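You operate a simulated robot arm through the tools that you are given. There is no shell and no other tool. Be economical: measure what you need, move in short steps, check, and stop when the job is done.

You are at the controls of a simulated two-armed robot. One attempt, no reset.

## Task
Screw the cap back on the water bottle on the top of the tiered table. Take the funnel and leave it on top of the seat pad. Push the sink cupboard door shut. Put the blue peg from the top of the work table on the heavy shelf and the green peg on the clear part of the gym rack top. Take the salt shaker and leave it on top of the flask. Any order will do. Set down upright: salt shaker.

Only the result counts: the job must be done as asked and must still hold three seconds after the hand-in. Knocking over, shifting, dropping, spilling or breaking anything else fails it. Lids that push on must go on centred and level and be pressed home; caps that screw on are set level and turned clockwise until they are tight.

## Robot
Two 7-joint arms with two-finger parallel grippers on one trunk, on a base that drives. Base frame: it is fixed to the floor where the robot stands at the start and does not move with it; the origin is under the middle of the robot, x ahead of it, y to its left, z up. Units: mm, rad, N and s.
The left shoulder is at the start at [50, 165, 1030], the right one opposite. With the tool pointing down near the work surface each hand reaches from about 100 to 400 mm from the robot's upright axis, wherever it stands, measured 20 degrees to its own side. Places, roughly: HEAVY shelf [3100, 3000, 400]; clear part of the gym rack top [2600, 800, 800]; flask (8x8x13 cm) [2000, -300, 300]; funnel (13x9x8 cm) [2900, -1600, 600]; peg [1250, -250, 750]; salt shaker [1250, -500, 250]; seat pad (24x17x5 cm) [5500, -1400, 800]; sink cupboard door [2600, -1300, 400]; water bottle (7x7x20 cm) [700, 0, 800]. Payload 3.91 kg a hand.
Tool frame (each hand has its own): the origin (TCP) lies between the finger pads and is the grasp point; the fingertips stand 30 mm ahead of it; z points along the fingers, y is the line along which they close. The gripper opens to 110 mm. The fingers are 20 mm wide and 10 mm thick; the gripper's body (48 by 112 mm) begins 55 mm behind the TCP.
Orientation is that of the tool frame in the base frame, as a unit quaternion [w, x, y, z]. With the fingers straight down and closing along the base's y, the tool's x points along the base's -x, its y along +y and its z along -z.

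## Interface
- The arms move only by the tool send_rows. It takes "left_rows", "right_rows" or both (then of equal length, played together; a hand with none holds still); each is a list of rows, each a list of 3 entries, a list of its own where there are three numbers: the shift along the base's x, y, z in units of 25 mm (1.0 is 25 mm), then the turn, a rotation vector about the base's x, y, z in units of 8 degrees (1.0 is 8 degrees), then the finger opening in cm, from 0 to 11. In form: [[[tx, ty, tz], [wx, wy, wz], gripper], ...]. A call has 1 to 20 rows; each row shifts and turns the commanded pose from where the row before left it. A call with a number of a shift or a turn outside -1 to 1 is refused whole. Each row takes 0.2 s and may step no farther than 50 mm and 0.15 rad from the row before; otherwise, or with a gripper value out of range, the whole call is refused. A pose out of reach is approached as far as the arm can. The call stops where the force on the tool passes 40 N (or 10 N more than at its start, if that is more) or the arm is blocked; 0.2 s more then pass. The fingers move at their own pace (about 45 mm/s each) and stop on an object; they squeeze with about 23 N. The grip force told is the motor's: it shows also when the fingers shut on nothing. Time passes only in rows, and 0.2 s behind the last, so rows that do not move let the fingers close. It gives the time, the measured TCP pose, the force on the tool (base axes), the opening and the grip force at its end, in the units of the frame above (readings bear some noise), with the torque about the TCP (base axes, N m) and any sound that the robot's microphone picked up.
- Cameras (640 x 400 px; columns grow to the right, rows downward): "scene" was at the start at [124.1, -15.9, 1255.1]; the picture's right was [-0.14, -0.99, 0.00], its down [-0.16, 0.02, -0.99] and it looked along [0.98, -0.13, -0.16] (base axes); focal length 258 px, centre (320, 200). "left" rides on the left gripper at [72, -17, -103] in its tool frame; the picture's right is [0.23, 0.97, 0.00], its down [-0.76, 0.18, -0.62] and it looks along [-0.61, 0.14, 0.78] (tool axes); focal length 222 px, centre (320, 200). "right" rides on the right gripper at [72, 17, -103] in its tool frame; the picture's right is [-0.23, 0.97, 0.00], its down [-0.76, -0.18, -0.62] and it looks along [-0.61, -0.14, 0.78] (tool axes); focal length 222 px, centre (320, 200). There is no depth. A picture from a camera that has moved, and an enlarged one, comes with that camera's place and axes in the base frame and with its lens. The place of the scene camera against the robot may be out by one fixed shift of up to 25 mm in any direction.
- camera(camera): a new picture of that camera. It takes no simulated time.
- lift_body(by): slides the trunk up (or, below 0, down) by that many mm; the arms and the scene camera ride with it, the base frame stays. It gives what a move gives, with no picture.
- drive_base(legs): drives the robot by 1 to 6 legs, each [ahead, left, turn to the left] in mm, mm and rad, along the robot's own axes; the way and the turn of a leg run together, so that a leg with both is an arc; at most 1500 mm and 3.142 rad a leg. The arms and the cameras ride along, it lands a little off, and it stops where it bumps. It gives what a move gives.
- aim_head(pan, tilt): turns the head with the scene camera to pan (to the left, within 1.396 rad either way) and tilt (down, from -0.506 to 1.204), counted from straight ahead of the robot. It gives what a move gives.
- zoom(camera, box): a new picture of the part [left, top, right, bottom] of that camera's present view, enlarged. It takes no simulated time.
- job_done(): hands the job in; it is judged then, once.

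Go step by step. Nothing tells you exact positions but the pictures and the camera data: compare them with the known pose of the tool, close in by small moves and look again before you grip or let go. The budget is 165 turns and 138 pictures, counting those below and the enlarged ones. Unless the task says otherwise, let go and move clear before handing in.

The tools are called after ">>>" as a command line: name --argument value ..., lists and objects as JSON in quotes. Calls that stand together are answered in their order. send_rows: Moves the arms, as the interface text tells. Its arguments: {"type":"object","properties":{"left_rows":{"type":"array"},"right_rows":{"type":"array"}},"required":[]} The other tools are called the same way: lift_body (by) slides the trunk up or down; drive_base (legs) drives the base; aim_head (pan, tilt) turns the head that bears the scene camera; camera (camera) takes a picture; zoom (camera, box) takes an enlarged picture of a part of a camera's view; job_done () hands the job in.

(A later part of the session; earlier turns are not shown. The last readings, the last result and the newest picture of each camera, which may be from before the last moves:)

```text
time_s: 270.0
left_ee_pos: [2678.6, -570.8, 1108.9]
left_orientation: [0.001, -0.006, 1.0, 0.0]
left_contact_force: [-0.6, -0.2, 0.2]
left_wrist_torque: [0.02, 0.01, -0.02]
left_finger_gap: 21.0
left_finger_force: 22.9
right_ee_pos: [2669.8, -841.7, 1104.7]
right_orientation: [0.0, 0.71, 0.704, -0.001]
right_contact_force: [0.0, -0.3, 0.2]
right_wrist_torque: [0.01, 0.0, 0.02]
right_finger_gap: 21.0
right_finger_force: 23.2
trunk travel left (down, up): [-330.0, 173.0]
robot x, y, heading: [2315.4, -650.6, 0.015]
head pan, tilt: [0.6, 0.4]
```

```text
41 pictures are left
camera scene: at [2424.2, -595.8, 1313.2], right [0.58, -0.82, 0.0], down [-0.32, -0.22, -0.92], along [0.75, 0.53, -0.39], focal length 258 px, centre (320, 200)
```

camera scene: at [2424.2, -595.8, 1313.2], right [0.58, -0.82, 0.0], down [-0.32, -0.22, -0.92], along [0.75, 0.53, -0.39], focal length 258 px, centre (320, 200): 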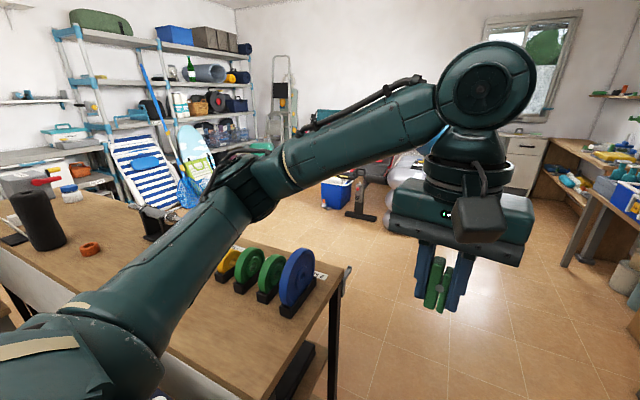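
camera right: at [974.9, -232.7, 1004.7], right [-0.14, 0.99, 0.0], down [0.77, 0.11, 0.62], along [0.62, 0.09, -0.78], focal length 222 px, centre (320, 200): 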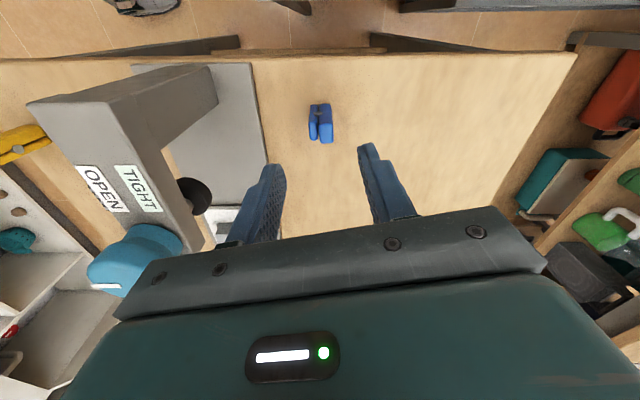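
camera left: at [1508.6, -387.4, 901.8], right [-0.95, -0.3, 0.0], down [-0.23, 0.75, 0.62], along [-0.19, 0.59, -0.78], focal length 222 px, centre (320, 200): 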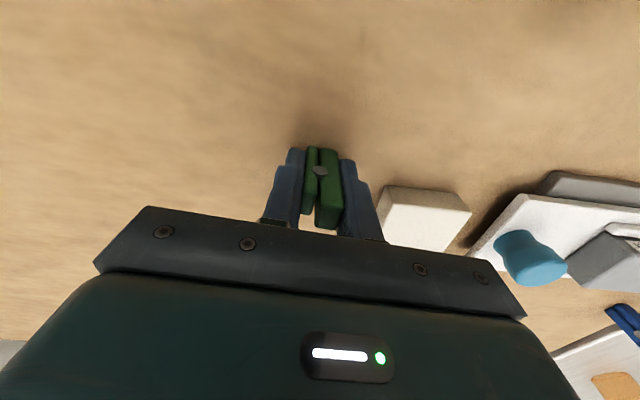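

Touched the table's limit at y = -647. I'll step right slightly and go straight past the door.

>>> drive_base --legs '[[0, -22, 0], [1030, 0, 0], [0, 0, 1.555], [1500, 0, 0], [110, 0, 0]]'

>>> aim_head --pan 0.4 --tilt 0.4

>>> camera --camera "scene"

```text
time_s: 287.4
left_ee_pos: [3394.7, 1323.4, 1110.1]
left_orientation: [0.0, -0.686, 0.728, 0.0]
left_contact_force: [-0.3, 0.6, -0.9]
left_wrist_torque: [-0.01, 0.0, 0.0]
left_finger_gap: 21.1
left_finger_force: 23.0
right_ee_pos: [3664.2, 1296.0, 1105.0]
right_orientation: [0.0, 0.039, 0.999, -0.001]
right_contact_force: [0.5, 0.0, -0.6]
right_wrist_torque: [0.0, -0.03, 0.01]
right_finger_gap: 20.7
right_finger_force: 22.4
trunk travel left (down, up): [-330.0, 173.0]
robot x, y, heading: [3446.5, 958.9, 1.516]
head pan, tilt: [0.6, 0.4]
```

```text
time_s: 288.1
left_ee_pos: [3394.4, 1322.8, 1110.6]
left_orientation: [0.0, -0.687, 0.727, 0.0]
left_contact_force: [-0.9, -0.1, -0.3]
left_wrist_torque: [-0.01, 0.01, -0.02]
left_finger_gap: 21.2
left_finger_force: 23.3
right_ee_pos: [3664.9, 1295.7, 1105.7]
right_orientation: [0.0, 0.039, 0.999, 0.0]
right_contact_force: [0.4, 0.8, -1.3]
right_wrist_torque: [-0.02, 0.02, 0.03]
right_finger_gap: 21.1
right_finger_force: 23.3
trunk travel left (down, up): [-330.0, 173.0]
robot x, y, heading: [3447.2, 960.5, 1.521]
head pan, tilt: [0.4, 0.4]
```

```text
40 pictures are left
camera scene: at [3418.7, 1070.1, 1313.2], right [0.94, 0.34, 0.0], down [0.13, -0.37, -0.92], along [-0.31, 0.87, -0.39], focal length 258 px, centre (320, 200)
```

scene: 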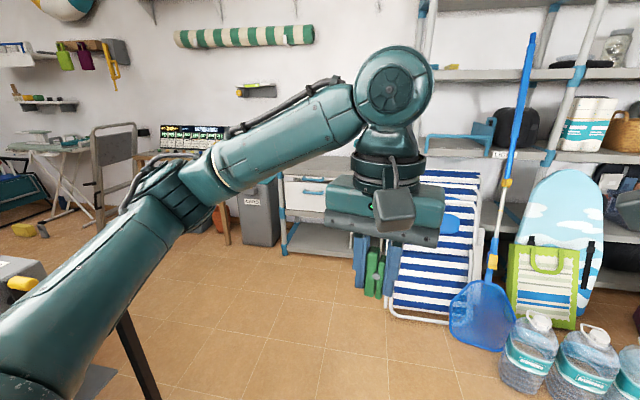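

Now turning to face the rack and looking at its top.

>>> drive_base --legs '[[0, 0, 1.79]]'

>>> aim_head --pan 0.0 --tilt 0.55

>>> camera --camera "scene"

```text
time_s: 292.9
left_ee_pos: [3101.5, 823.9, 1110.3]
left_orientation: [0.0, 0.996, 0.087, -0.001]
left_contact_force: [0.1, 0.5, -0.6]
left_wrist_torque: [0.0, 0.02, 0.03]
left_finger_gap: 21.0
left_finger_force: 23.2
right_ee_pos: [3066.1, 1091.4, 1105.4]
right_orientation: [-0.001, 0.759, -0.651, 0.0]
right_contact_force: [-0.4, 0.0, 0.3]
right_wrist_torque: [0.0, 0.02, 0.03]
right_finger_gap: 20.6
right_finger_force: 23.1
trunk travel left (down, up): [-330.0, 173.0]
robot x, y, heading: [3445.6, 959.3, -2.962]
head pan, tilt: [0.4, 0.4]
```

```text
time_s: 293.7
left_ee_pos: [3100.5, 822.7, 1112.2]
left_orientation: [0.001, 0.996, 0.087, -0.001]
left_contact_force: [0.0, -0.1, -1.1]
left_wrist_torque: [0.0, -0.02, -0.03]
left_finger_gap: 21.1
left_finger_force: 22.7
right_ee_pos: [3066.3, 1092.2, 1104.8]
right_orientation: [-0.001, 0.76, -0.65, 0.0]
right_contact_force: [-0.2, 0.3, 0.6]
right_wrist_torque: [-0.04, -0.02, 0.02]
right_finger_gap: 21.0
right_finger_force: 22.5
trunk travel left (down, up): [-330.0, 173.0]
robot x, y, heading: [3447.8, 957.7, -2.961]
head pan, tilt: [0.0, 0.55]
```

```text
39 pictures are left
camera scene: at [3331.3, 932.6, 1299.5], right [-0.18, 0.98, 0.0], down [0.51, 0.09, -0.85], along [-0.84, -0.15, -0.52], focal length 258 px, centre (320, 200)
```

scene: 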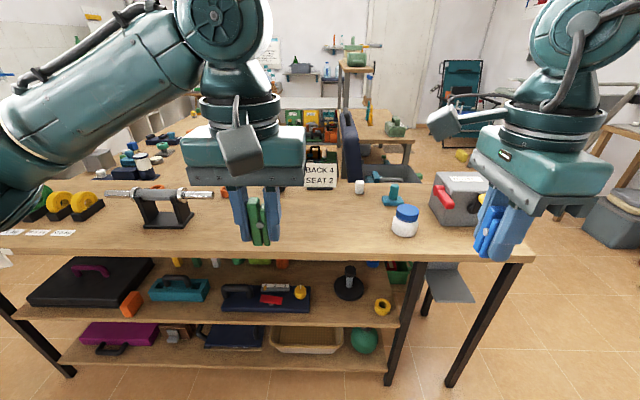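

The clear part is around (2680, 770). Driving up to the rack and lowering the green peg partway.

>>> drive_base --legs '[[335, 0, 0]]'

>>> send_rows --left_rows '[[[-1, 0, -0.8], [0, 0, 0], 1], [[-1, 0, -0.8], [0, 0, 0], 1], [[-1, 0, -1], [0, 0, 0], 1], [[-0.5, 0, -1], [0, 0, 0], 1], [[0, 0, -1], [0, 0, 0], 1], [[0, 0, -1], [0, 0, 0], 1], [[0, 0, -1], [0, 0, 0], 1], [[0, 0, -1], [0, 0, 0], 1], [[0, 0, -1], [0, 0, 0], 1], [[0, 0, 0], [0, 0, 0], 1]]'

>>> camera --camera "left"

```text
time_s: 296.0
left_ee_pos: [2764.0, 764.6, 1110.2]
left_orientation: [0.0, 0.996, 0.087, -0.002]
left_contact_force: [-0.4, 0.9, 0.4]
left_wrist_torque: [0.0, -0.01, -0.01]
left_finger_gap: 20.8
left_finger_force: 23.2
right_ee_pos: [2729.2, 1032.5, 1104.8]
right_orientation: [-0.001, 0.759, -0.651, 0.0]
right_contact_force: [-0.6, 0.1, 0.2]
right_wrist_torque: [0.0, -0.02, -0.04]
right_finger_gap: 21.2
right_finger_force: 23.0
trunk travel left (down, up): [-330.0, 173.0]
robot x, y, heading: [3107.5, 898.7, -2.964]
head pan, tilt: [0.0, 0.55]
```

```text
time_s: 298.2
left_ee_pos: [2674.4, 763.9, 895.1]
left_orientation: [0.0, 0.996, 0.087, -0.001]
left_contact_force: [-0.6, 0.2, -0.1]
left_wrist_torque: [0.0, -0.04, -0.02]
left_finger_gap: 20.9
left_finger_force: 22.6
right_ee_pos: [2729.9, 1032.1, 1104.0]
right_orientation: [0.0, 0.759, -0.651, 0.001]
right_contact_force: [0.4, -0.7, 0.1]
right_wrist_torque: [-0.01, -0.01, 0.01]
right_finger_gap: 20.9
right_finger_force: 22.7
trunk travel left (down, up): [-330.0, 173.0]
robot x, y, heading: [3109.0, 893.5, -2.968]
head pan, tilt: [0.0, 0.55]
```

```text
38 pictures are left
camera left: at [2744.2, 792.3, 998.8], right [0.39, -0.92, 0.0], down [-0.72, -0.31, 0.62], along [-0.58, -0.24, -0.78], focal length 222 px, centre (320, 200)
```

left: 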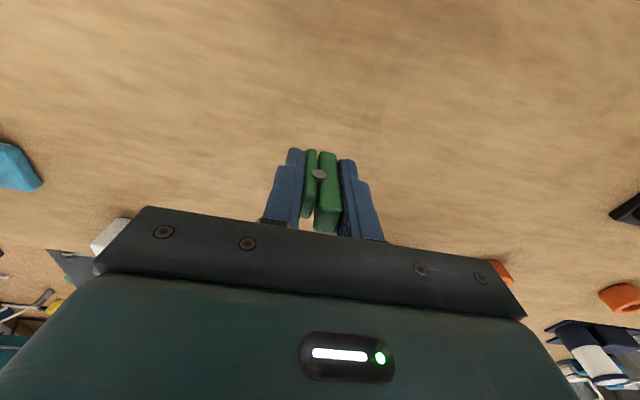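

Clear surface below. Lowering until contact.

>>> send_rows --left_rows '[[[0, 0, -1], [0, 0, 0], 1], [[0, 0, -0.6], [0, 0, 0], 1], [[0, 0, -0.2], [0, 0, 0], 1], [[0, 0, -0.2], [0, 0, 0], 1], [[0, 0, -0.2], [0, 0, 0], 1], [[0, 0, 0], [0, 0, 0], 1]]'

>>> send_rows --left_rows '[[[0, 0, -0.2], [0, 0, 0], 1], [[0, 0, -0.2], [0, 0, 0], 1], [[0, 0, 0], [0, 0, 0], 1]]'

```text
time_s: 299.6
left_ee_pos: [2676.8, 764.4, 841.3]
left_orientation: [0.0, 0.996, 0.087, -0.001]
left_contact_force: [-0.7, -0.9, -0.9]
left_wrist_torque: [0.03, -0.01, -0.01]
left_finger_gap: 21.1
left_finger_force: 23.2
right_ee_pos: [2729.7, 1032.9, 1105.3]
right_orientation: [0.0, 0.759, -0.651, 0.0]
right_contact_force: [-0.7, -0.8, -0.2]
right_wrist_torque: [0.02, 0.03, 0.0]
right_finger_gap: 21.0
right_finger_force: 22.7
trunk travel left (down, up): [-330.0, 173.0]
robot x, y, heading: [3109.8, 896.4, -2.966]
head pan, tilt: [0.0, 0.55]
```

```text
time_s: 300.4
left_ee_pos: [2677.3, 764.4, 833.8]
left_orientation: [-0.001, 0.996, 0.086, -0.005]
left_contact_force: [-1.1, -0.7, 15.8]
left_wrist_torque: [-0.04, -0.01, 0.05]
left_finger_gap: 21.1
left_finger_force: 23.0
right_ee_pos: [2731.1, 1033.9, 1104.8]
right_orientation: [0.001, 0.758, -0.652, 0.0]
right_contact_force: [0.5, -0.5, -0.7]
right_wrist_torque: [0.01, -0.01, 0.03]
right_finger_gap: 20.7
right_finger_force: 22.9
trunk travel left (down, up): [-330.0, 173.0]
robot x, y, heading: [3105.3, 897.7, -2.965]
head pan, tilt: [0.0, 0.55]
```

Contact at 834. Easing up slightly and releasing the green peg, then rising.

>>> send_rows --left_rows '[[[0, 0, 0.1], [0, 0, 0], 2.3], [[0, 0, 0], [0, 0, 0], 2.8], [[0, 0, 0], [0, 0, 0], 4], [[0, 0, 0], [0, 0, 0], 5], [[0, 0, 0], [0, 0, 0], 5], [[0, 0, 1], [0, 0, 0], 5], [[0, 0, 1], [0, 0, 0], 5], [[0, 0, 1], [0, 0, 0], 5], [[0, 0, 1], [0, 0, 0], 5], [[0, 0, 1], [0, 0, 0], 5], [[0, 0, 1], [0, 0, 0], 5], [[0, 0, 1], [0, 0, 0], 5]]'

>>> camera --camera "left"

```text
time_s: 303.0
left_ee_pos: [2675.6, 763.7, 1008.5]
left_orientation: [0.001, 0.996, 0.086, -0.001]
left_contact_force: [-0.6, 0.2, 0.0]
left_wrist_torque: [-0.06, -0.05, 0.0]
left_finger_gap: 49.9
left_finger_force: 0.0
right_ee_pos: [2729.9, 1031.9, 1105.7]
right_orientation: [0.0, 0.759, -0.651, 0.001]
right_contact_force: [0.0, 0.2, -0.1]
right_wrist_torque: [-0.04, 0.0, 0.0]
right_finger_gap: 21.0
right_finger_force: 22.6
trunk travel left (down, up): [-330.0, 173.0]
robot x, y, heading: [3109.7, 895.5, -2.97]
head pan, tilt: [0.0, 0.55]
```

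```text
37 pictures are left
camera left: at [2744.6, 791.0, 1112.2], right [0.39, -0.92, 0.0], down [-0.72, -0.31, 0.62], along [-0.57, -0.25, -0.78], focal length 222 px, centre (320, 200)
```

left: 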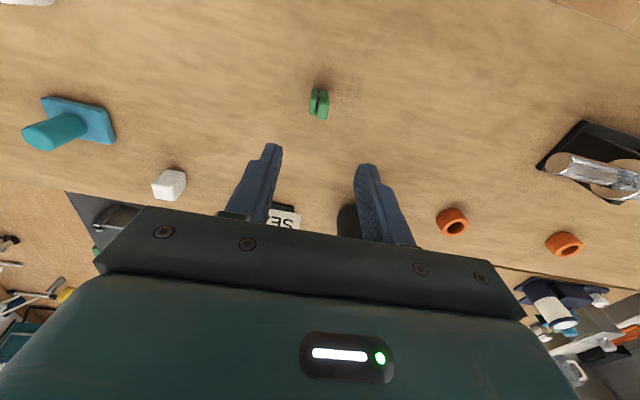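

The green peg stands on the rack top. Retracting the left hand and driving to the HEAVY shelf on the back wall.

>>> send_rows --left_rows '[[[1, 0, 1], [0, 0, 0], 5], [[1, 0, 1], [0, 0, 0], 5], [[1, 0, 1], [0, 0, 0], 5], [[0.6, 0, 1], [0, 0, 0], 5]]'

>>> drive_base --legs '[[-340, 0, 0], [0, 0, -1.75], [850, 0, 0], [0, 430, 0], [380, 0, 0]]'

>>> lift_body --by -330

>>> aim_head --pan -0.1 --tilt 0.55

>>> camera --camera "scene"

```text
time_s: 304.0
left_ee_pos: [2766.4, 765.2, 1107.1]
left_orientation: [0.001, 0.996, 0.087, -0.001]
left_contact_force: [0.2, -0.2, 0.3]
left_wrist_torque: [0.01, 0.0, -0.02]
left_finger_gap: 49.9
left_finger_force: 0.1
right_ee_pos: [2729.5, 1032.4, 1105.1]
right_orientation: [-0.001, 0.759, -0.651, 0.001]
right_contact_force: [-0.4, -0.4, -0.2]
right_wrist_torque: [0.01, -0.03, 0.01]
right_finger_gap: 20.9
right_finger_force: 22.8
trunk travel left (down, up): [-330.0, 173.0]
robot x, y, heading: [3107.1, 898.7, -2.962]
head pan, tilt: [0.0, 0.55]
```

```text
time_s: 320.6
left_ee_pos: [3001.5, 2577.6, 1107.6]
left_orientation: [0.001, -0.688, 0.726, 0.0]
left_contact_force: [0.6, 0.6, -0.9]
left_wrist_torque: [-0.03, -0.03, -0.05]
left_finger_gap: 50.0
left_finger_force: 0.1
right_ee_pos: [3268.8, 2552.1, 1105.4]
right_orientation: [0.0, 0.038, 0.999, -0.001]
right_contact_force: [0.2, -0.1, -0.6]
right_wrist_torque: [0.01, -0.02, 0.0]
right_finger_gap: 20.9
right_finger_force: 23.4
trunk travel left (down, up): [-330.0, 173.0]
robot x, y, heading: [3056.4, 2211.4, 1.512]
head pan, tilt: [0.0, 0.55]
```

```text
time_s: 323.9
left_ee_pos: [3001.1, 2578.3, 777.4]
left_orientation: [0.001, -0.688, 0.726, 0.0]
left_contact_force: [0.0, -0.1, -1.0]
left_wrist_torque: [0.0, 0.01, 0.0]
left_finger_gap: 50.2
left_finger_force: 0.1
right_ee_pos: [3270.3, 2551.2, 775.3]
right_orientation: [0.0, 0.038, 0.999, -0.001]
right_contact_force: [0.1, -0.4, 0.0]
right_wrist_torque: [0.01, -0.02, 0.01]
right_finger_gap: 21.1
right_finger_force: 23.2
trunk travel left (down, up): [0.0, 503.0]
robot x, y, heading: [3051.7, 2215.9, 1.516]
head pan, tilt: [0.0, 0.55]
```

```text
time_s: 324.6
left_ee_pos: [3001.4, 2577.7, 777.7]
left_orientation: [0.0, -0.688, 0.725, 0.001]
left_contact_force: [-0.1, -0.7, 0.5]
left_wrist_torque: [0.0, 0.0, -0.01]
left_finger_gap: 50.1
left_finger_force: 0.1
right_ee_pos: [3271.3, 2552.1, 774.5]
right_orientation: [0.0, 0.038, 0.999, -0.001]
right_contact_force: [-0.1, -0.6, 0.1]
right_wrist_torque: [0.02, 0.03, -0.02]
right_finger_gap: 21.0
right_finger_force: 22.9
trunk travel left (down, up): [0.0, 503.0]
robot x, y, heading: [3057.0, 2216.1, 1.515]
head pan, tilt: [-0.099, 0.55]
```

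```text
36 pictures are left
camera scene: at [3070.2, 2327.4, 969.5], right [0.99, -0.15, 0.0], down [-0.08, -0.52, -0.85], along [0.13, 0.84, -0.52], focal length 258 px, centre (320, 200)
```

scene: 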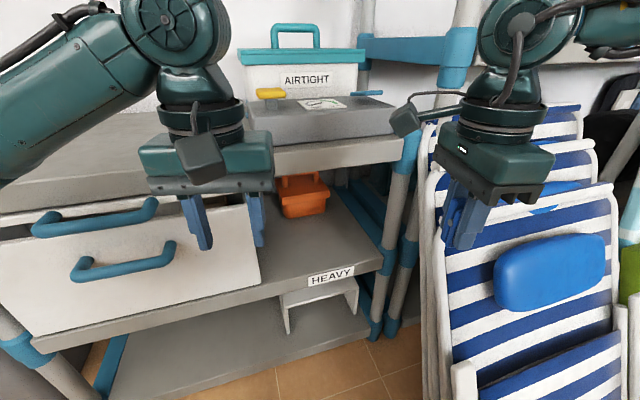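

The HEAVY shelf has clear space in front of the orange basket, around (3170, 2920). I'll yaw and pitch the right hand to reach in under the upper shelf.

>>> send_rows --right_rows '[[[0, -0.3, 0], [0, 0, 1], 1], [[0, -0.3, 0], [0, 0, 1], 1], [[0, -0.3, 0], [0, 0, 1], 1], [[0, -0.3, 0], [0, 0, 1], 1], [[0, 0, 0], [0, 0, 1], 1], [[0, 0, 0], [0, 0, 1], 1], [[0, 0, 0], [0, 0, 1], 1], [[0, 0, 0], [0, 0, 1], 1], [[0, 0, 0], [0, 0, 1], 1], [[0, 0, 0], [0, 0, 1], 1], [[0, 0, 0], [0, 0, 1], 1], [[0, 0, 0], [0, 0, 1], 1], [[0, 0, 0], [0, 0, 1], 1], [[0, 0, 0], [0, 0, 1], 1], [[0, 0, 0], [0, 0, 1], 1]]'

>>> send_rows --right_rows '[[[0, 0, -1], [0.743, 0.669, 0], 1], [[0, 0, -1], [0.743, 0.669, 0], 1], [[0, 0, -1], [0.743, 0.669, 0], 1], [[0, 0, -1], [0.743, 0.669, 0], 1], [[0, 0, -1], [0.743, 0.669, 0], 1], [[0, 0, -1], [0.743, 0.669, 0], 1], [[0, 0, -1], [0.743, 0.669, 0], 1], [[0, 0, -1], [0, 0, 0], 1], [[0, 0, 0], [0, 0, 0], 1]]'

```text
time_s: 327.8
left_ee_pos: [3001.6, 2578.1, 777.0]
left_orientation: [0.0, -0.688, 0.726, 0.002]
left_contact_force: [0.5, 0.7, 0.3]
left_wrist_torque: [-0.02, -0.01, 0.02]
left_finger_gap: 49.9
left_finger_force: 0.0
right_ee_pos: [3268.9, 2521.7, 775.2]
right_orientation: [-0.001, 0.847, -0.531, 0.001]
right_contact_force: [-0.1, 0.2, -0.1]
right_wrist_torque: [0.04, 0.01, 0.02]
right_finger_gap: 20.9
right_finger_force: 22.6
trunk travel left (down, up): [0.0, 503.0]
robot x, y, heading: [3052.8, 2212.7, 1.514]
head pan, tilt: [-0.099, 0.55]
```

```text
time_s: 329.8
left_ee_pos: [3000.8, 2577.2, 778.6]
left_orientation: [0.001, -0.687, 0.726, 0.002]
left_contact_force: [1.1, -0.6, -0.5]
left_wrist_torque: [0.02, 0.03, 0.01]
left_finger_gap: 49.9
left_finger_force: 0.1
right_ee_pos: [3283.9, 2560.5, 580.4]
right_orientation: [-0.129, 0.748, -0.47, -0.452]
right_contact_force: [-0.9, -0.6, -1.2]
right_wrist_torque: [0.0, -0.04, -0.01]
right_finger_gap: 21.0
right_finger_force: 23.4
right hand out of reach, approached as far as the arm can: row 4, 5, 6
trunk travel left (down, up): [0.0, 503.0]
robot x, y, heading: [3051.7, 2213.4, 1.522]
head pan, tilt: [-0.099, 0.55]
```

The pose is good. Driving 150 mm closer, then moving the hand down and in.

>>> drive_base --legs '[[150, 0, 0]]'

>>> send_rows --right_rows '[[[-0.3, 0, -0.9], [0, 0, 0], 1], [[-0.3, 0, -0.9], [0, 0, 0], 1], [[-0.3, 0, -0.9], [0, 0, 0], 1], [[-0.3, 0, -0.9], [0, 0, 0], 1], [[-0.4, 0.5, -0.8], [0, 0, 0], 1], [[-0.5, 0.8, -0.5], [0, 0, 0], 1], [[-0.5, 0.9, -0.3], [0, 0, 0], 1], [[-0.4, 0.9, 0], [0, 0, 0], 1], [[-0.4, 0.9, 0], [0, 0, 0], 1], [[-0.3, 0.9, 0], [0, 0, 0], 1], [[0, 0, 0], [0, 0, 0], 1]]'

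>>> camera --camera "right"

>>> camera --camera "scene"

```text
time_s: 330.7
left_ee_pos: [3004.4, 2609.6, 777.5]
left_orientation: [-0.001, -0.687, 0.727, 0.001]
left_contact_force: [-0.7, 0.1, 0.6]
left_wrist_torque: [0.04, -0.03, -0.02]
left_finger_gap: 50.3
left_finger_force: 0.1
right_ee_pos: [3286.9, 2588.7, 581.6]
right_orientation: [-0.126, 0.748, -0.474, -0.447]
right_contact_force: [5.7, -16.9, 10.2]
right_wrist_torque: [0.69, -0.53, -1.25]
right_finger_gap: 21.0
right_finger_force: 22.6
trunk travel left (down, up): [0.0, 503.0]
robot x, y, heading: [3052.6, 2241.8, 1.516]
head pan, tilt: [-0.099, 0.55]
stopped in leg 1: the force on the tool passed its limit at 224 N (the readings are from after the stop); the commanded pose is now the measured one
```

```text
time_s: 330.9
left_ee_pos: [3004.8, 2608.9, 776.4]
left_orientation: [0.0, -0.687, 0.727, 0.001]
left_contact_force: [0.5, 0.6, -0.4]
left_wrist_torque: [-0.03, 0.0, -0.01]
left_finger_gap: 50.2
left_finger_force: 0.1
right_ee_pos: [3287.4, 2588.6, 582.6]
right_orientation: [-0.131, 0.747, -0.471, -0.45]
right_contact_force: [6.4, -16.4, 11.8]
right_wrist_torque: [0.73, -0.59, -1.28]
right_finger_gap: 21.0
right_finger_force: 22.9
trunk travel left (down, up): [0.0, 503.0]
robot x, y, heading: [3054.2, 2249.3, 1.513]
head pan, tilt: [-0.099, 0.55]
stopped in row 1 (right hand): the force on the tool passed its limit at 62 N (the readings are from after the stop); the commanded pose is now the measured one
```

```text
35 pictures are left
camera right: at [3339.3, 2473.6, 587.0], right [-0.84, -0.37, 0.4], down [0.37, 0.15, 0.92], along [-0.4, 0.91, 0.01], focal length 222 px, centre (320, 200)
```

right: 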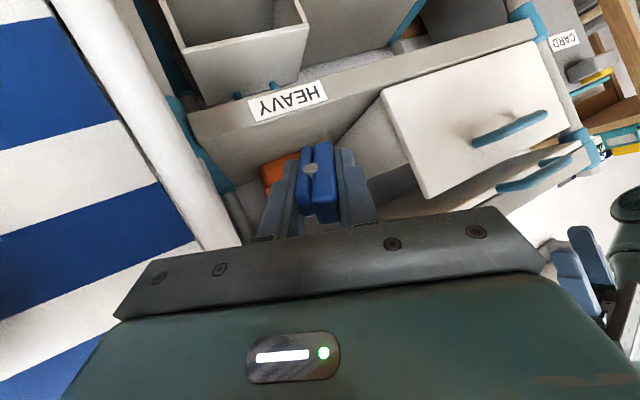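

```text
34 pictures are left
camera scene: at [3073.4, 2357.9, 969.6], right [0.99, -0.16, 0.0], down [-0.08, -0.51, -0.85], along [0.13, 0.84, -0.52], focal length 258 px, centre (320, 200)
```

scene: 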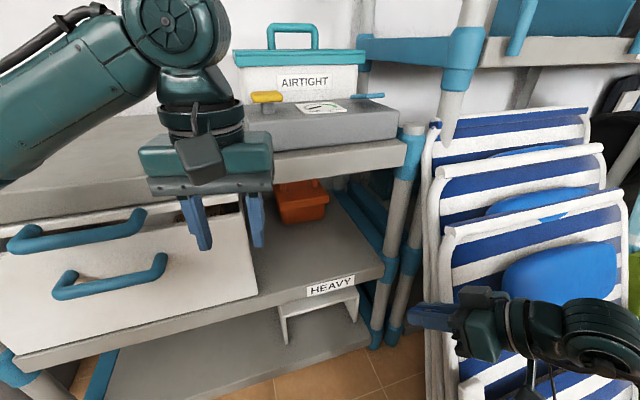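

The hand has touched the deck chair on the right. I'll back away at once, move the base left, and turn it so the right elbow stays clear of the chair.

>>> drive_base --legs '[[-50, 0, 0], [0, 330, 0]]'

>>> camera --camera "scene"

```text
time_s: 335.0
left_ee_pos: [2669.3, 2579.1, 776.4]
left_orientation: [-0.001, -0.688, 0.726, -0.001]
left_contact_force: [0.4, 0.7, -0.1]
left_wrist_torque: [0.01, -0.02, 0.02]
left_finger_gap: 50.1
left_finger_force: 0.0
right_ee_pos: [2950.8, 2559.1, 579.9]
right_orientation: [-0.129, 0.748, -0.471, -0.449]
right_contact_force: [0.4, -0.6, 0.0]
right_wrist_torque: [0.02, 0.01, 0.01]
right_finger_gap: 21.0
right_finger_force: 23.3
trunk travel left (down, up): [0.0, 503.0]
robot x, y, heading: [2721.7, 2216.0, 1.515]
head pan, tilt: [-0.099, 0.55]
```

```text
33 pictures are left
camera scene: at [2738.2, 2327.9, 969.5], right [0.99, -0.15, 0.0], down [-0.08, -0.52, -0.85], along [0.13, 0.84, -0.52], focal length 258 px, centre (320, 200)
```

scene: 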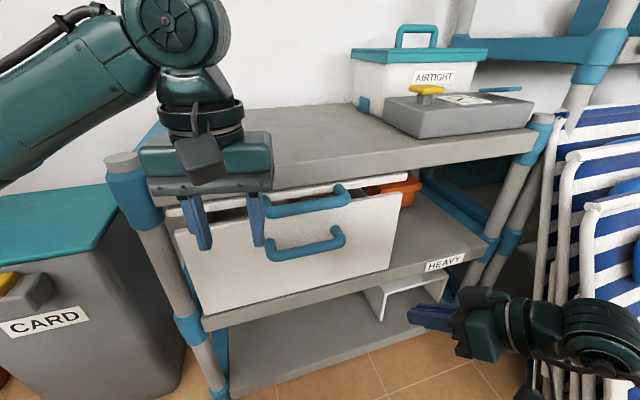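

The chair is still standing as before. Retracting the left hand, turning the base, and moving in.

>>> send_rows --left_rows '[[[0, -1, 1], [0, 0, 0], 5], [[0, -1, 1], [0, 0, 0], 5], [[0, -1, 1], [0, 0, 0], 5], [[0, -1, 1], [0, 0, 0], 5], [[0, 0, 1], [0, 0, 0], 5]]'

>>> drive_base --legs '[[0, 0, -0.468], [0, 110, 0], [185, 0, 0]]'

>>> camera --camera "right"

```text
time_s: 336.2
left_ee_pos: [2671.6, 2477.9, 900.1]
left_orientation: [-0.001, -0.688, 0.726, 0.0]
left_contact_force: [-0.2, 0.1, -0.4]
left_wrist_torque: [-0.01, -0.04, 0.02]
left_finger_gap: 50.0
left_finger_force: 0.1
right_ee_pos: [2950.4, 2558.3, 579.7]
right_orientation: [-0.129, 0.748, -0.472, -0.448]
right_contact_force: [-0.4, -0.2, -0.2]
right_wrist_torque: [-0.02, 0.0, -0.02]
right_finger_gap: 20.9
right_finger_force: 23.4
trunk travel left (down, up): [0.0, 503.0]
robot x, y, heading: [2722.2, 2212.0, 1.515]
head pan, tilt: [-0.099, 0.55]
```

```text
time_s: 340.3
left_ee_pos: [2785.7, 2686.1, 901.1]
left_orientation: [0.0, -0.503, 0.864, 0.0]
left_contact_force: [1.6, -0.6, 0.0]
left_wrist_torque: [0.02, 0.0, -0.01]
left_finger_gap: 50.2
left_finger_force: 0.1
right_ee_pos: [3071.1, 2633.8, 581.0]
right_orientation: [0.228, -0.62, 0.63, 0.407]
right_contact_force: [0.0, 0.1, -0.2]
right_wrist_torque: [0.01, 0.03, 0.01]
right_finger_gap: 21.2
right_finger_force: 22.7
trunk travel left (down, up): [0.0, 503.0]
robot x, y, heading: [2711.5, 2428.8, 1.054]
head pan, tilt: [-0.099, 0.55]
```

```text
32 pictures are left
camera right: at [3068.1, 2507.1, 586.0], right [-0.91, 0.04, 0.4], down [0.4, -0.03, 0.91], along [0.04, 1.0, 0.01], focal length 222 px, centre (320, 200)
```

right: 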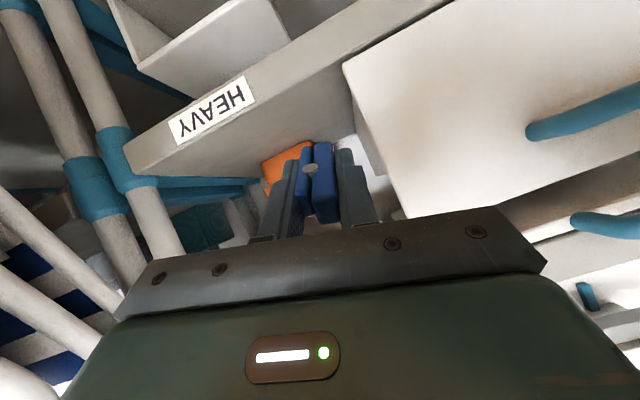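

Clear of the chair now. Moving the peg in over the HEAVY shelf, still above its surface.

>>> send_rows --right_rows '[[[0.37, 0.93, -0.22], [0, 0, 0], 1], [[0.37, 0.93, -0.22], [0, 0, 0], 1], [[0.37, 0.93, -0.22], [0, 0, 0], 1], [[0.37, 0.93, -0.22], [0, 0, 0], 1], [[0.37, 0.93, -0.22], [0, 0, 0], 1], [[0.37, 0.93, -0.22], [0, 0, 0], 1], [[0.37, 0.93, -0.22], [0, 0, 0], 1], [[0.37, 0.93, -0.22], [0, 0, 0], 1], [[0.37, 0.93, -0.22], [0, 0, 0], 1], [[0.37, 0.93, -0.22], [0, 0, 0], 1], [[0.37, 0.93, -0.22], [0, 0, 0], 1], [[0, 0, 0], [0, 0, 0], 1]]'

>>> camera --camera "right"

>>> camera --camera "scene"

```text
time_s: 342.9
left_ee_pos: [2785.0, 2686.7, 901.2]
left_orientation: [-0.001, -0.503, 0.864, 0.0]
left_contact_force: [0.8, 0.0, -0.2]
left_wrist_torque: [0.02, 0.03, -0.01]
left_finger_gap: 49.9
left_finger_force: 0.0
right_ee_pos: [3173.7, 2888.2, 520.6]
right_orientation: [0.228, -0.62, 0.631, 0.407]
right_contact_force: [-0.5, 0.0, 0.2]
right_wrist_torque: [0.03, 0.03, 0.01]
right_finger_gap: 20.8
right_finger_force: 22.9
right hand out of reach, approached as far as the arm can: row 9, 10
trunk travel left (down, up): [0.0, 503.0]
robot x, y, heading: [2710.8, 2427.1, 1.05]
head pan, tilt: [-0.099, 0.55]
```

```text
31 pictures are left
camera right: at [3170.6, 2761.5, 526.7], right [-0.91, 0.04, 0.4], down [0.4, -0.03, 0.91], along [0.04, 1.0, 0.01], focal length 222 px, centre (320, 200)
```

right: 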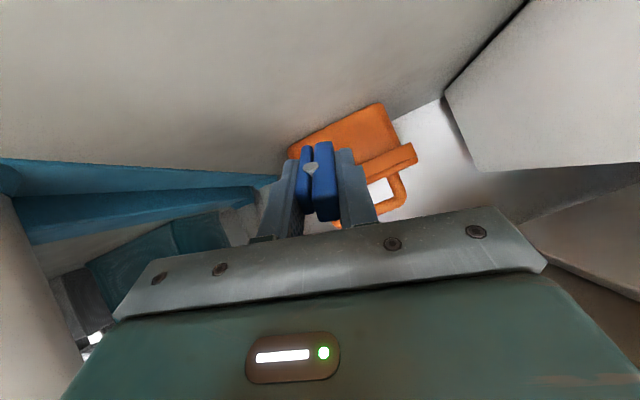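

```text
30 pictures are left
camera scene: at [2780.7, 2522.7, 969.5], right [0.82, -0.58, 0.0], down [-0.3, -0.43, -0.85], along [0.49, 0.7, -0.52], focal length 258 px, centre (320, 200)
```

scene: 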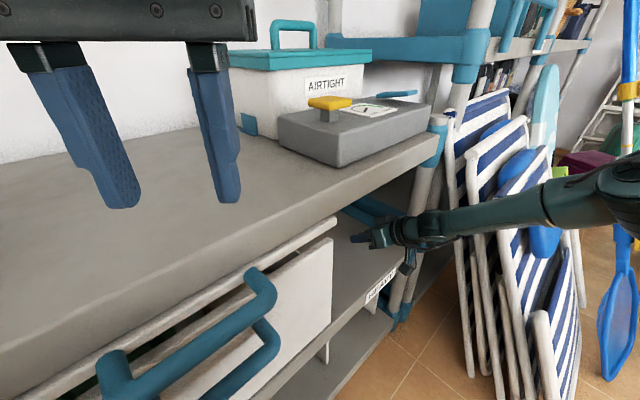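

The peg is over clear shelf in front of the basket. Lowering to contact.

>>> send_rows --right_rows '[[[0, 0, -0.7], [0, 0, 0], 1], [[0, 0, -0.7], [0, 0, 0], 1], [[0, 0, -0.4], [0, 0, 0], 1], [[0, 0, -0.3], [0, 0, 0], 1], [[0, 0, 0], [0, 0, 0], 1]]'

>>> send_rows --right_rows '[[[0, 0, -0.25], [0, 0, 0], 1], [[0, 0, -0.25], [0, 0, 0], 1], [[0, 0, 0], [0, 0, 0], 1]]'

```text
time_s: 344.1
left_ee_pos: [2784.4, 2685.4, 901.8]
left_orientation: [0.0, -0.503, 0.865, 0.001]
left_contact_force: [0.0, 0.4, -0.1]
left_wrist_torque: [0.02, 0.01, -0.01]
left_finger_gap: 50.3
left_finger_force: 0.1
right_ee_pos: [3172.7, 2890.8, 471.6]
right_orientation: [0.231, -0.62, 0.63, 0.408]
right_contact_force: [0.2, 1.0, 14.4]
right_wrist_torque: [0.32, -0.07, 0.01]
right_finger_gap: 21.3
right_finger_force: 23.1
trunk travel left (down, up): [0.0, 503.0]
robot x, y, heading: [2710.8, 2428.1, 1.055]
head pan, tilt: [-0.099, 0.55]
```

```text
time_s: 344.5
left_ee_pos: [2784.9, 2685.3, 899.5]
left_orientation: [0.0, -0.502, 0.865, 0.001]
left_contact_force: [0.5, 0.0, -0.6]
left_wrist_torque: [-0.02, 0.0, 0.03]
left_finger_gap: 50.1
left_finger_force: 0.1
right_ee_pos: [3173.0, 2889.4, 468.7]
right_orientation: [0.231, -0.62, 0.626, 0.413]
right_contact_force: [-2.4, -12.2, 14.9]
right_wrist_torque: [-0.02, -0.15, -0.1]
right_finger_gap: 20.8
right_finger_force: 23.1
trunk travel left (down, up): [0.0, 503.0]
robot x, y, heading: [2712.3, 2424.6, 1.053]
head pan, tilt: [-0.099, 0.55]
stopped in row 2 (right hand): the force on the tool passed its limit at 46 N (the readings are from after the stop); the commanded pose is now the measured one
```

Contact with the shelf. Easing up and releasing the blue peg.

>>> send_rows --right_rows '[[[0, 0, 0.12], [0, 0, 0], 1.5], [[0, 0, 0], [0, 0, 0], 2.4], [[0, 0, 0], [0, 0, 0], 3], [[0, 0, 0], [0, 0, 0], 4], [[0, 0, 0], [0, 0, 0], 5], [[0, 0, 0], [0, 0, 0], 5]]'

>>> camera --camera "right"

```text
time_s: 345.9
left_ee_pos: [2784.7, 2686.6, 901.6]
left_orientation: [0.001, -0.502, 0.865, 0.001]
left_contact_force: [-0.1, 0.1, -0.2]
left_wrist_torque: [0.02, 0.01, -0.01]
left_finger_gap: 50.0
left_finger_force: 0.2
right_ee_pos: [3169.8, 2890.4, 471.2]
right_orientation: [0.23, -0.62, 0.626, 0.413]
right_contact_force: [-13.9, -3.8, 15.2]
right_wrist_torque: [0.27, 0.14, 0.29]
right_finger_gap: 41.2
right_finger_force: 0.0
trunk travel left (down, up): [0.0, 503.0]
robot x, y, heading: [2711.8, 2426.3, 1.052]
head pan, tilt: [-0.099, 0.55]
```

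```text
29 pictures are left
camera right: at [3167.7, 2763.6, 475.0], right [-0.91, 0.03, 0.41], down [0.41, -0.03, 0.91], along [0.04, 1.0, 0.02], focal length 222 px, centre (320, 200)
```

right: 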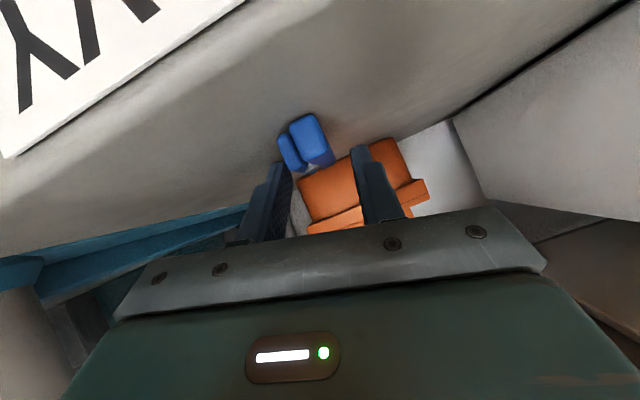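

The peg is on the shelf. Lifting the hand off it and withdrawing straight out.

>>> send_rows --right_rows '[[[0, 0, 0.4], [0, 0, 0], 4], [[0, -0.3, 0.8], [0, 0, 0], 4], [[0, -0.8, 0.8], [0, 0, 0], 4], [[0, -1, 0.3], [0, 0, 0], 4], [[0, -1, 0], [0, 0, 0], 4], [[0, -1, 0], [0, 0, 0], 4], [[-0.3, -1, 0], [0, 0, 0], 4], [[-0.3, -1, 0], [0, 0, 0], 4], [[-0.3, -1, 0], [0, 0, 0], 4], [[-0.3, -1, 0], [0, 0, 0], 4], [[-0.3, -1, 0], [0, 0, 0], 4]]'

>>> camera --camera "right"

```text
time_s: 348.3
left_ee_pos: [2786.4, 2685.7, 900.6]
left_orientation: [0.0, -0.502, 0.865, 0.001]
left_contact_force: [-0.3, -0.3, 0.2]
left_wrist_torque: [0.02, 0.03, -0.03]
left_finger_gap: 50.1
left_finger_force: 0.1
right_ee_pos: [3134.9, 2661.2, 524.6]
right_orientation: [0.229, -0.619, 0.629, 0.411]
right_contact_force: [-0.1, 0.1, -0.7]
right_wrist_torque: [-0.01, 0.02, -0.01]
right_finger_gap: 40.1
right_finger_force: 0.1
trunk travel left (down, up): [0.0, 503.0]
robot x, y, heading: [2711.2, 2424.8, 1.052]
head pan, tilt: [-0.099, 0.55]
```

```text
28 pictures are left
camera right: at [3131.5, 2533.7, 530.5], right [-0.91, 0.03, 0.41], down [0.41, -0.03, 0.91], along [0.04, 1.0, 0.01], focal length 222 px, centre (320, 200)
```

right: 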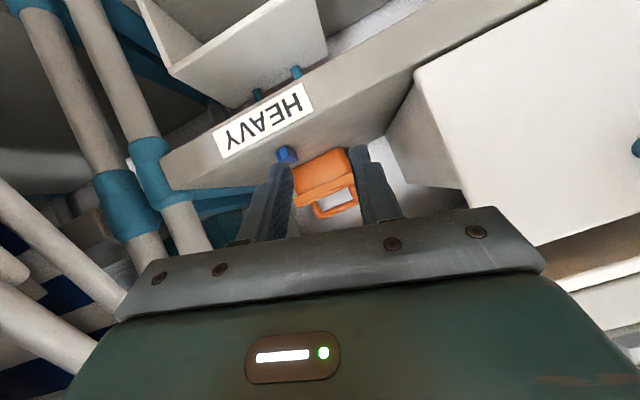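

The blue peg rests on the HEAVY shelf. Backing away south, restoring the right hand to tool-down, then heading for the sink area.

>>> drive_base --legs '[[-434, -248, 0]]'

>>> send_rows --right_rows '[[[0, 0, 0.8], [-0.966, -0.259, 0], 4], [[0, 0, 0.8], [-0.966, -0.259, 0], 4], [[0, 0, 0.8], [-0.966, -0.259, 0], 4], [[0, 0, 0.8], [-0.966, -0.259, 0], 4], [[0, 0, 0.8], [-0.966, -0.259, 0], 4], [[0, 0, 0.8], [-0.966, -0.259, 0], 4], [[0, 0, 0.8], [-0.966, -0.259, 0], 2], [[0, 0, 0.8], [0, 0, 0], 2]]'

>>> lift_body --by 250

>>> drive_base --legs '[[400, -695, 0], [0, 0, -2.62], [1450, 0, 0], [950, 0, 0]]'

>>> aim_head --pan 0.0 --tilt 0.6

>>> camera --camera "scene"

```text
time_s: 351.3
left_ee_pos: [2783.9, 2180.3, 901.1]
left_orientation: [0.0, -0.503, 0.864, 0.0]
left_contact_force: [0.2, 0.5, -0.7]
left_wrist_torque: [-0.02, -0.01, 0.01]
left_finger_gap: 50.1
left_finger_force: 0.0
right_ee_pos: [3132.5, 2156.3, 526.2]
right_orientation: [0.23, -0.62, 0.628, 0.411]
right_contact_force: [0.1, 0.1, -0.1]
right_wrist_torque: [0.01, -0.01, -0.04]
right_finger_gap: 39.9
right_finger_force: 0.1
trunk travel left (down, up): [0.0, 503.0]
robot x, y, heading: [2710.6, 1920.1, 1.054]
head pan, tilt: [-0.099, 0.55]
```

```text
time_s: 353.1
left_ee_pos: [2784.4, 2180.6, 900.5]
left_orientation: [-0.002, -0.503, 0.864, 0.001]
left_contact_force: [-0.3, 1.0, 0.2]
left_wrist_torque: [0.0, 0.0, -0.01]
left_finger_gap: 50.2
left_finger_force: 0.0
right_ee_pos: [3135.1, 2155.6, 686.1]
right_orientation: [-0.003, -0.701, 0.713, 0.002]
right_contact_force: [0.7, -0.9, 0.5]
right_wrist_torque: [-0.03, 0.0, -0.01]
right_finger_gap: 19.8
right_finger_force: 0.0
trunk travel left (down, up): [0.0, 503.0]
robot x, y, heading: [2709.6, 1923.0, 1.05]
head pan, tilt: [-0.099, 0.55]
```

```text
time_s: 355.7
left_ee_pos: [2784.9, 2181.2, 1150.0]
left_orientation: [-0.002, -0.503, 0.864, 0.0]
left_contact_force: [0.0, -0.4, -0.6]
left_wrist_torque: [0.04, 0.01, 0.0]
left_finger_gap: 50.2
left_finger_force: 0.0
right_ee_pos: [3135.2, 2155.6, 935.5]
right_orientation: [-0.002, -0.701, 0.713, 0.002]
right_contact_force: [0.2, 0.3, 0.5]
right_wrist_torque: [-0.01, 0.04, 0.03]
right_finger_gap: 20.1
right_finger_force: 0.0
trunk travel left (down, up): [-250.0, 253.0]
robot x, y, heading: [2713.4, 1918.5, 1.057]
head pan, tilt: [-0.099, 0.55]
```

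```text
time_s: 379.6
left_ee_pos: [3742.6, -726.8, 1152.2]
left_orientation: [0.0, 0.683, 0.731, 0.001]
left_contact_force: [-0.6, 0.5, -0.6]
left_wrist_torque: [-0.01, -0.01, -0.02]
left_finger_gap: 50.3
left_finger_force: 0.0
right_ee_pos: [3436.3, -897.7, 936.4]
right_orientation: [0.002, 0.481, 0.877, 0.004]
right_contact_force: [0.3, -0.1, 0.6]
right_wrist_torque: [0.02, -0.03, 0.0]
right_finger_gap: 20.2
right_finger_force: 0.0
trunk travel left (down, up): [-250.0, 253.0]
robot x, y, heading: [3663.5, -468.7, -1.503]
head pan, tilt: [-0.099, 0.55]
```

```text
time_s: 380.2
left_ee_pos: [3742.5, -726.8, 1150.7]
left_orientation: [0.0, 0.684, 0.73, 0.001]
left_contact_force: [0.1, 1.0, -0.4]
left_wrist_torque: [-0.03, 0.02, 0.03]
left_finger_gap: 49.9
left_finger_force: 0.1
right_ee_pos: [3435.6, -898.5, 936.2]
right_orientation: [0.001, 0.482, 0.876, 0.003]
right_contact_force: [-0.8, 0.3, 0.3]
right_wrist_torque: [0.01, 0.0, -0.02]
right_finger_gap: 20.0
right_finger_force: 0.1
trunk travel left (down, up): [-250.0, 253.0]
robot x, y, heading: [3660.9, -468.7, -1.503]
head pan, tilt: [0.0, 0.6]
```

```text
27 pictures are left
camera scene: at [3672.5, -590.2, 1215.0], right [-1.0, -0.06, 0.0], down [-0.04, 0.56, -0.83], along [0.05, -0.82, -0.56], focal length 258 px, centre (320, 200)
```

scene: 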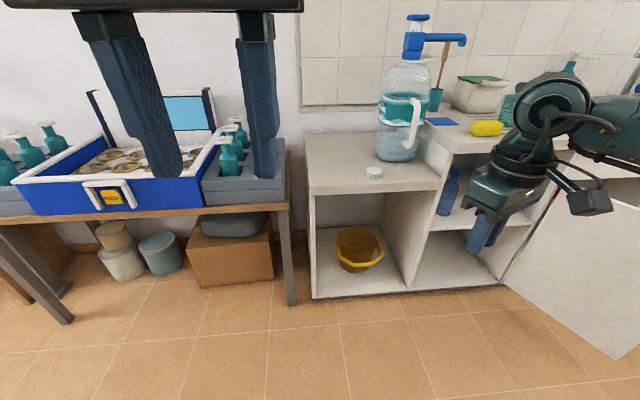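

The door stands half open, its free edge near (2473, -1176), and it closes toward the southwest. I'll pitch the left hand with fingers closed, pointing southwest, and use it as a pusher.

>>> lift_body --by -100

>>> send_rows --left_rows '[[[0, 0, -1], [0, 0, -0.94], 0], [[0, 0, -1], [0, 0, -0.94], 0], [[0, 0, -1], [0, 0, -0.94], 0], [[0, 0, -1], [0, 0, -0.94], 0], [[0, 0, -1], [0, 0, -0.94], 0], [[0, 0, -1], [0, 0, -0.94], 0], [[0, -0.6, -1], [-0.755, 0.656, 0], 0], [[0, -0.6, -1], [-0.755, 0.656, 0], 0], [[0, -0.6, -1], [-0.755, 0.656, 0], 0], [[0, -0.6, -1], [-0.755, 0.656, 0], 0], [[0, -0.6, -1], [-0.755, 0.656, 0], 0], [[0, -0.6, -1], [-0.755, 0.656, 0], 0], [[0, -0.6, -1], [-0.755, 0.656, 0], 0], [[0, -0.6, -1], [0, 0, 0], 0], [[0, -0.6, -1], [0, 0, 0], 0], [[0, -0.6, 0], [0, 0, 0], 0]]'

>>> drive_base --legs '[[145, -600, 0], [0, -674, 0]]'

>>> camera --camera "scene"

```text
time_s: 381.6
left_ee_pos: [3742.2, -727.1, 1050.7]
left_orientation: [0.001, 0.683, 0.73, 0.001]
left_contact_force: [0.4, 0.9, -0.3]
left_wrist_torque: [0.0, 0.02, -0.01]
left_finger_gap: 50.1
left_finger_force: 0.1
right_ee_pos: [3437.1, -899.2, 836.3]
right_orientation: [0.002, 0.482, 0.876, 0.003]
right_contact_force: [-0.2, -0.2, 0.3]
right_wrist_torque: [0.0, 0.01, -0.03]
right_finger_gap: 20.0
right_finger_force: 0.1
trunk travel left (down, up): [-150.0, 353.0]
robot x, y, heading: [3659.3, -468.0, -1.504]
head pan, tilt: [0.0, 0.6]
```

```text
time_s: 385.0
left_ee_pos: [3739.5, -886.4, 674.0]
left_orientation: [0.197, 0.805, 0.364, -0.426]
left_contact_force: [-0.2, 0.9, -0.1]
left_wrist_torque: [-0.01, 0.01, -0.01]
left_finger_gap: 0.4
left_finger_force: 23.0
left hand out of reach, approached as far as the arm can: row 11
right_ee_pos: [3437.1, -898.6, 835.5]
right_orientation: [0.002, 0.482, 0.876, 0.002]
right_contact_force: [-0.2, -0.6, 0.1]
right_wrist_torque: [0.0, -0.02, 0.0]
right_finger_gap: 20.0
right_finger_force: 0.0
trunk travel left (down, up): [-150.0, 353.0]
robot x, y, heading: [3662.9, -470.0, -1.505]
head pan, tilt: [0.0, 0.6]
```

```text
time_s: 396.6
left_ee_pos: [2496.4, -1125.2, 674.7]
left_orientation: [0.202, 0.8, 0.375, -0.423]
left_contact_force: [0.9, -0.4, 0.2]
left_wrist_torque: [-0.02, 0.03, 0.0]
left_finger_gap: 0.0
left_finger_force: 23.1
right_ee_pos: [2195.4, -1142.2, 836.0]
right_orientation: [0.001, 0.471, 0.882, 0.004]
right_contact_force: [-0.6, 0.7, -0.1]
right_wrist_torque: [0.01, 0.01, -0.01]
right_finger_gap: 19.9
right_finger_force: 0.0
trunk travel left (down, up): [-150.0, 353.0]
robot x, y, heading: [2410.5, -711.1, -1.484]
head pan, tilt: [0.0, 0.6]
```

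```text
26 pictures are left
camera scene: at [2423.2, -829.9, 1115.0], right [-1.0, -0.09, 0.0], down [-0.05, 0.56, -0.83], along [0.07, -0.82, -0.56], focal length 258 px, centre (320, 200)
```

scene: 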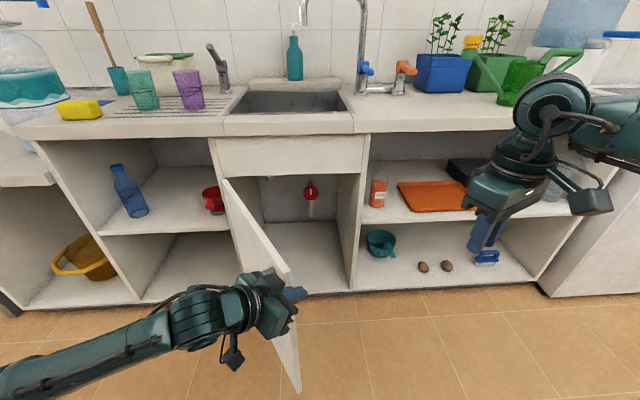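

The whole sink unit is visible: the door's free edge is at about (2525, -1180), top at about z 700, and the red funnel is on the shelf left of it. I'll bring the closed left fingers round to the door's outer face.

>>> send_rows --left_rows '[[[0.5, 1, 0], [0, 0, 0], 0], [[1, 0.3, 0], [0, 0, 0], 0], [[1, 0, -0.4], [0, 0, 0], 0], [[1, 0, -0.4], [0, 0, 0], 0], [[1, -0.3, -0.4], [0, 0, 0], 0], [[0.2, -1, -0.3], [0, 0, 0], 0], [[0, -1, 0], [0, 0, 0], 0], [[0, -0.9, 0], [0, 0, 0], 0], [[0, 0, 0], [0, 0, 0], 0]]'

>>> zoom --camera "scene" --box '[160, 150, 360, 400]'

```text
time_s: 398.6
left_ee_pos: [2614.9, -1172.6, 637.3]
left_orientation: [0.202, 0.8, 0.374, -0.423]
left_contact_force: [0.1, 0.7, 1.2]
left_wrist_torque: [-0.02, 0.05, 0.02]
left_finger_gap: 0.2
left_finger_force: 22.9
right_ee_pos: [2194.6, -1144.3, 836.2]
right_orientation: [0.002, 0.47, 0.882, 0.004]
right_contact_force: [0.0, -1.2, 0.5]
right_wrist_torque: [-0.01, -0.02, -0.02]
right_finger_gap: 20.0
right_finger_force: 0.1
trunk travel left (down, up): [-150.0, 353.0]
robot x, y, heading: [2408.8, -706.8, -1.482]
head pan, tilt: [0.0, 0.6]
```

```text
1.60 times, centred on (260, 275) of scene
camera zoom: at [2423.2, -829.9, 1115.0], right [-1.0, -0.09, 0.0], down [-0.05, 0.56, -0.83], along [0.07, -0.82, -0.56], focal length 412 px, centre (416, 80)
```

zoom: 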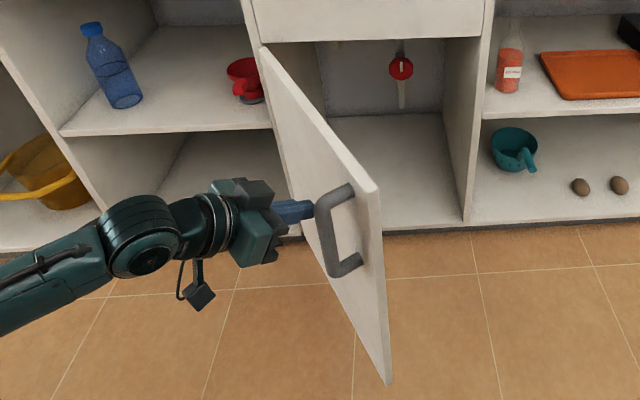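

The fingertips are at the door face by its handle. Pushing by driving southwest in a short leg.

>>> drive_base --legs '[[102, -99, 0], [90, -50, 0]]'

>>> camera --camera "scene"

```text
time_s: 400.9
left_ee_pos: [2483.3, -1375.9, 636.0]
left_orientation: [0.202, 0.8, 0.374, -0.424]
left_contact_force: [0.4, 0.2, -0.1]
left_wrist_torque: [0.04, 0.02, -0.03]
left_finger_gap: 0.0
left_finger_force: 23.3
right_ee_pos: [2063.4, -1348.4, 835.8]
right_orientation: [0.002, 0.471, 0.882, 0.002]
right_contact_force: [0.0, 0.4, 0.3]
right_wrist_torque: [-0.01, 0.01, 0.0]
right_finger_gap: 20.0
right_finger_force: 0.1
trunk travel left (down, up): [-150.0, 353.0]
robot x, y, heading: [2279.3, -911.8, -1.483]
head pan, tilt: [0.0, 0.6]
```

```text
24 pictures are left
camera scene: at [2291.9, -1033.6, 1115.0], right [-1.0, -0.09, 0.0], down [-0.05, 0.56, -0.83], along [0.07, -0.82, -0.56], focal length 258 px, centre (320, 200)
```

scene: 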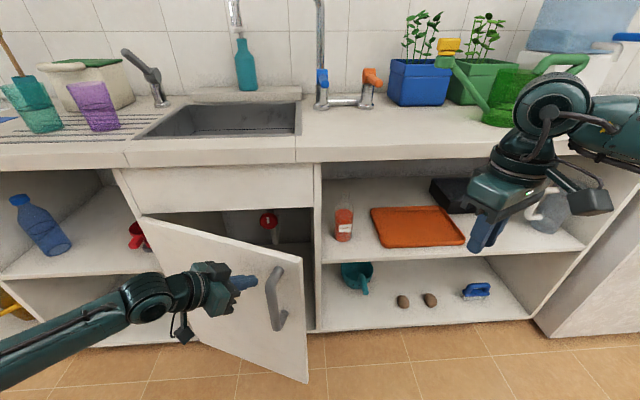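

Nearly shut. Finishing with the arm, which stops itself at the force limit.

>>> send_rows --left_rows '[[[-0.15, -0.8, 0], [0, 0, 0], 0], [[-0.15, -0.8, 0], [0, 0, 0], 0], [[-0.1, -0.8, 0], [0, 0, 0], 0], [[0, -0.8, 0], [0, 0, 0], 0], [[0, -0.6, 0], [0, 0, 0], 0], [[0, -0.4, 0], [0, 0, 0], 0], [[0, -0.4, 0], [0, 0, 0], 0], [[0, -0.3, 0], [0, 0, 0], 0]]'

>>> camera --camera "scene"

```text
time_s: 402.7
left_ee_pos: [2473.6, -1498.5, 636.4]
left_orientation: [0.202, 0.8, 0.374, -0.424]
left_contact_force: [0.1, 0.2, -1.0]
left_wrist_torque: [-0.02, 0.02, 0.02]
left_finger_gap: 0.1
left_finger_force: 22.9
right_ee_pos: [2062.8, -1346.7, 836.1]
right_orientation: [0.002, 0.471, 0.882, 0.003]
right_contact_force: [-1.0, 1.4, -0.3]
right_wrist_torque: [-0.01, 0.0, 0.0]
right_finger_gap: 19.8
right_finger_force: 0.1
trunk travel left (down, up): [-150.0, 353.0]
robot x, y, heading: [2277.4, -914.9, -1.478]
head pan, tilt: [0.0, 0.6]
```

```text
23 pictures are left
camera scene: at [2291.9, -1033.7, 1115.0], right [-1.0, -0.09, 0.0], down [-0.05, 0.56, -0.83], along [0.07, -0.82, -0.56], focal length 258 px, centre (320, 200)
```

scene: 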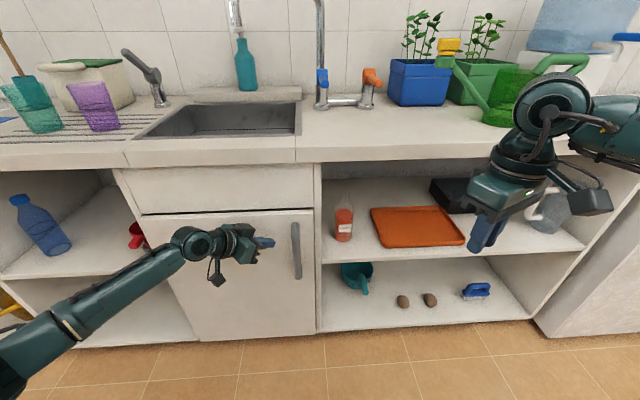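

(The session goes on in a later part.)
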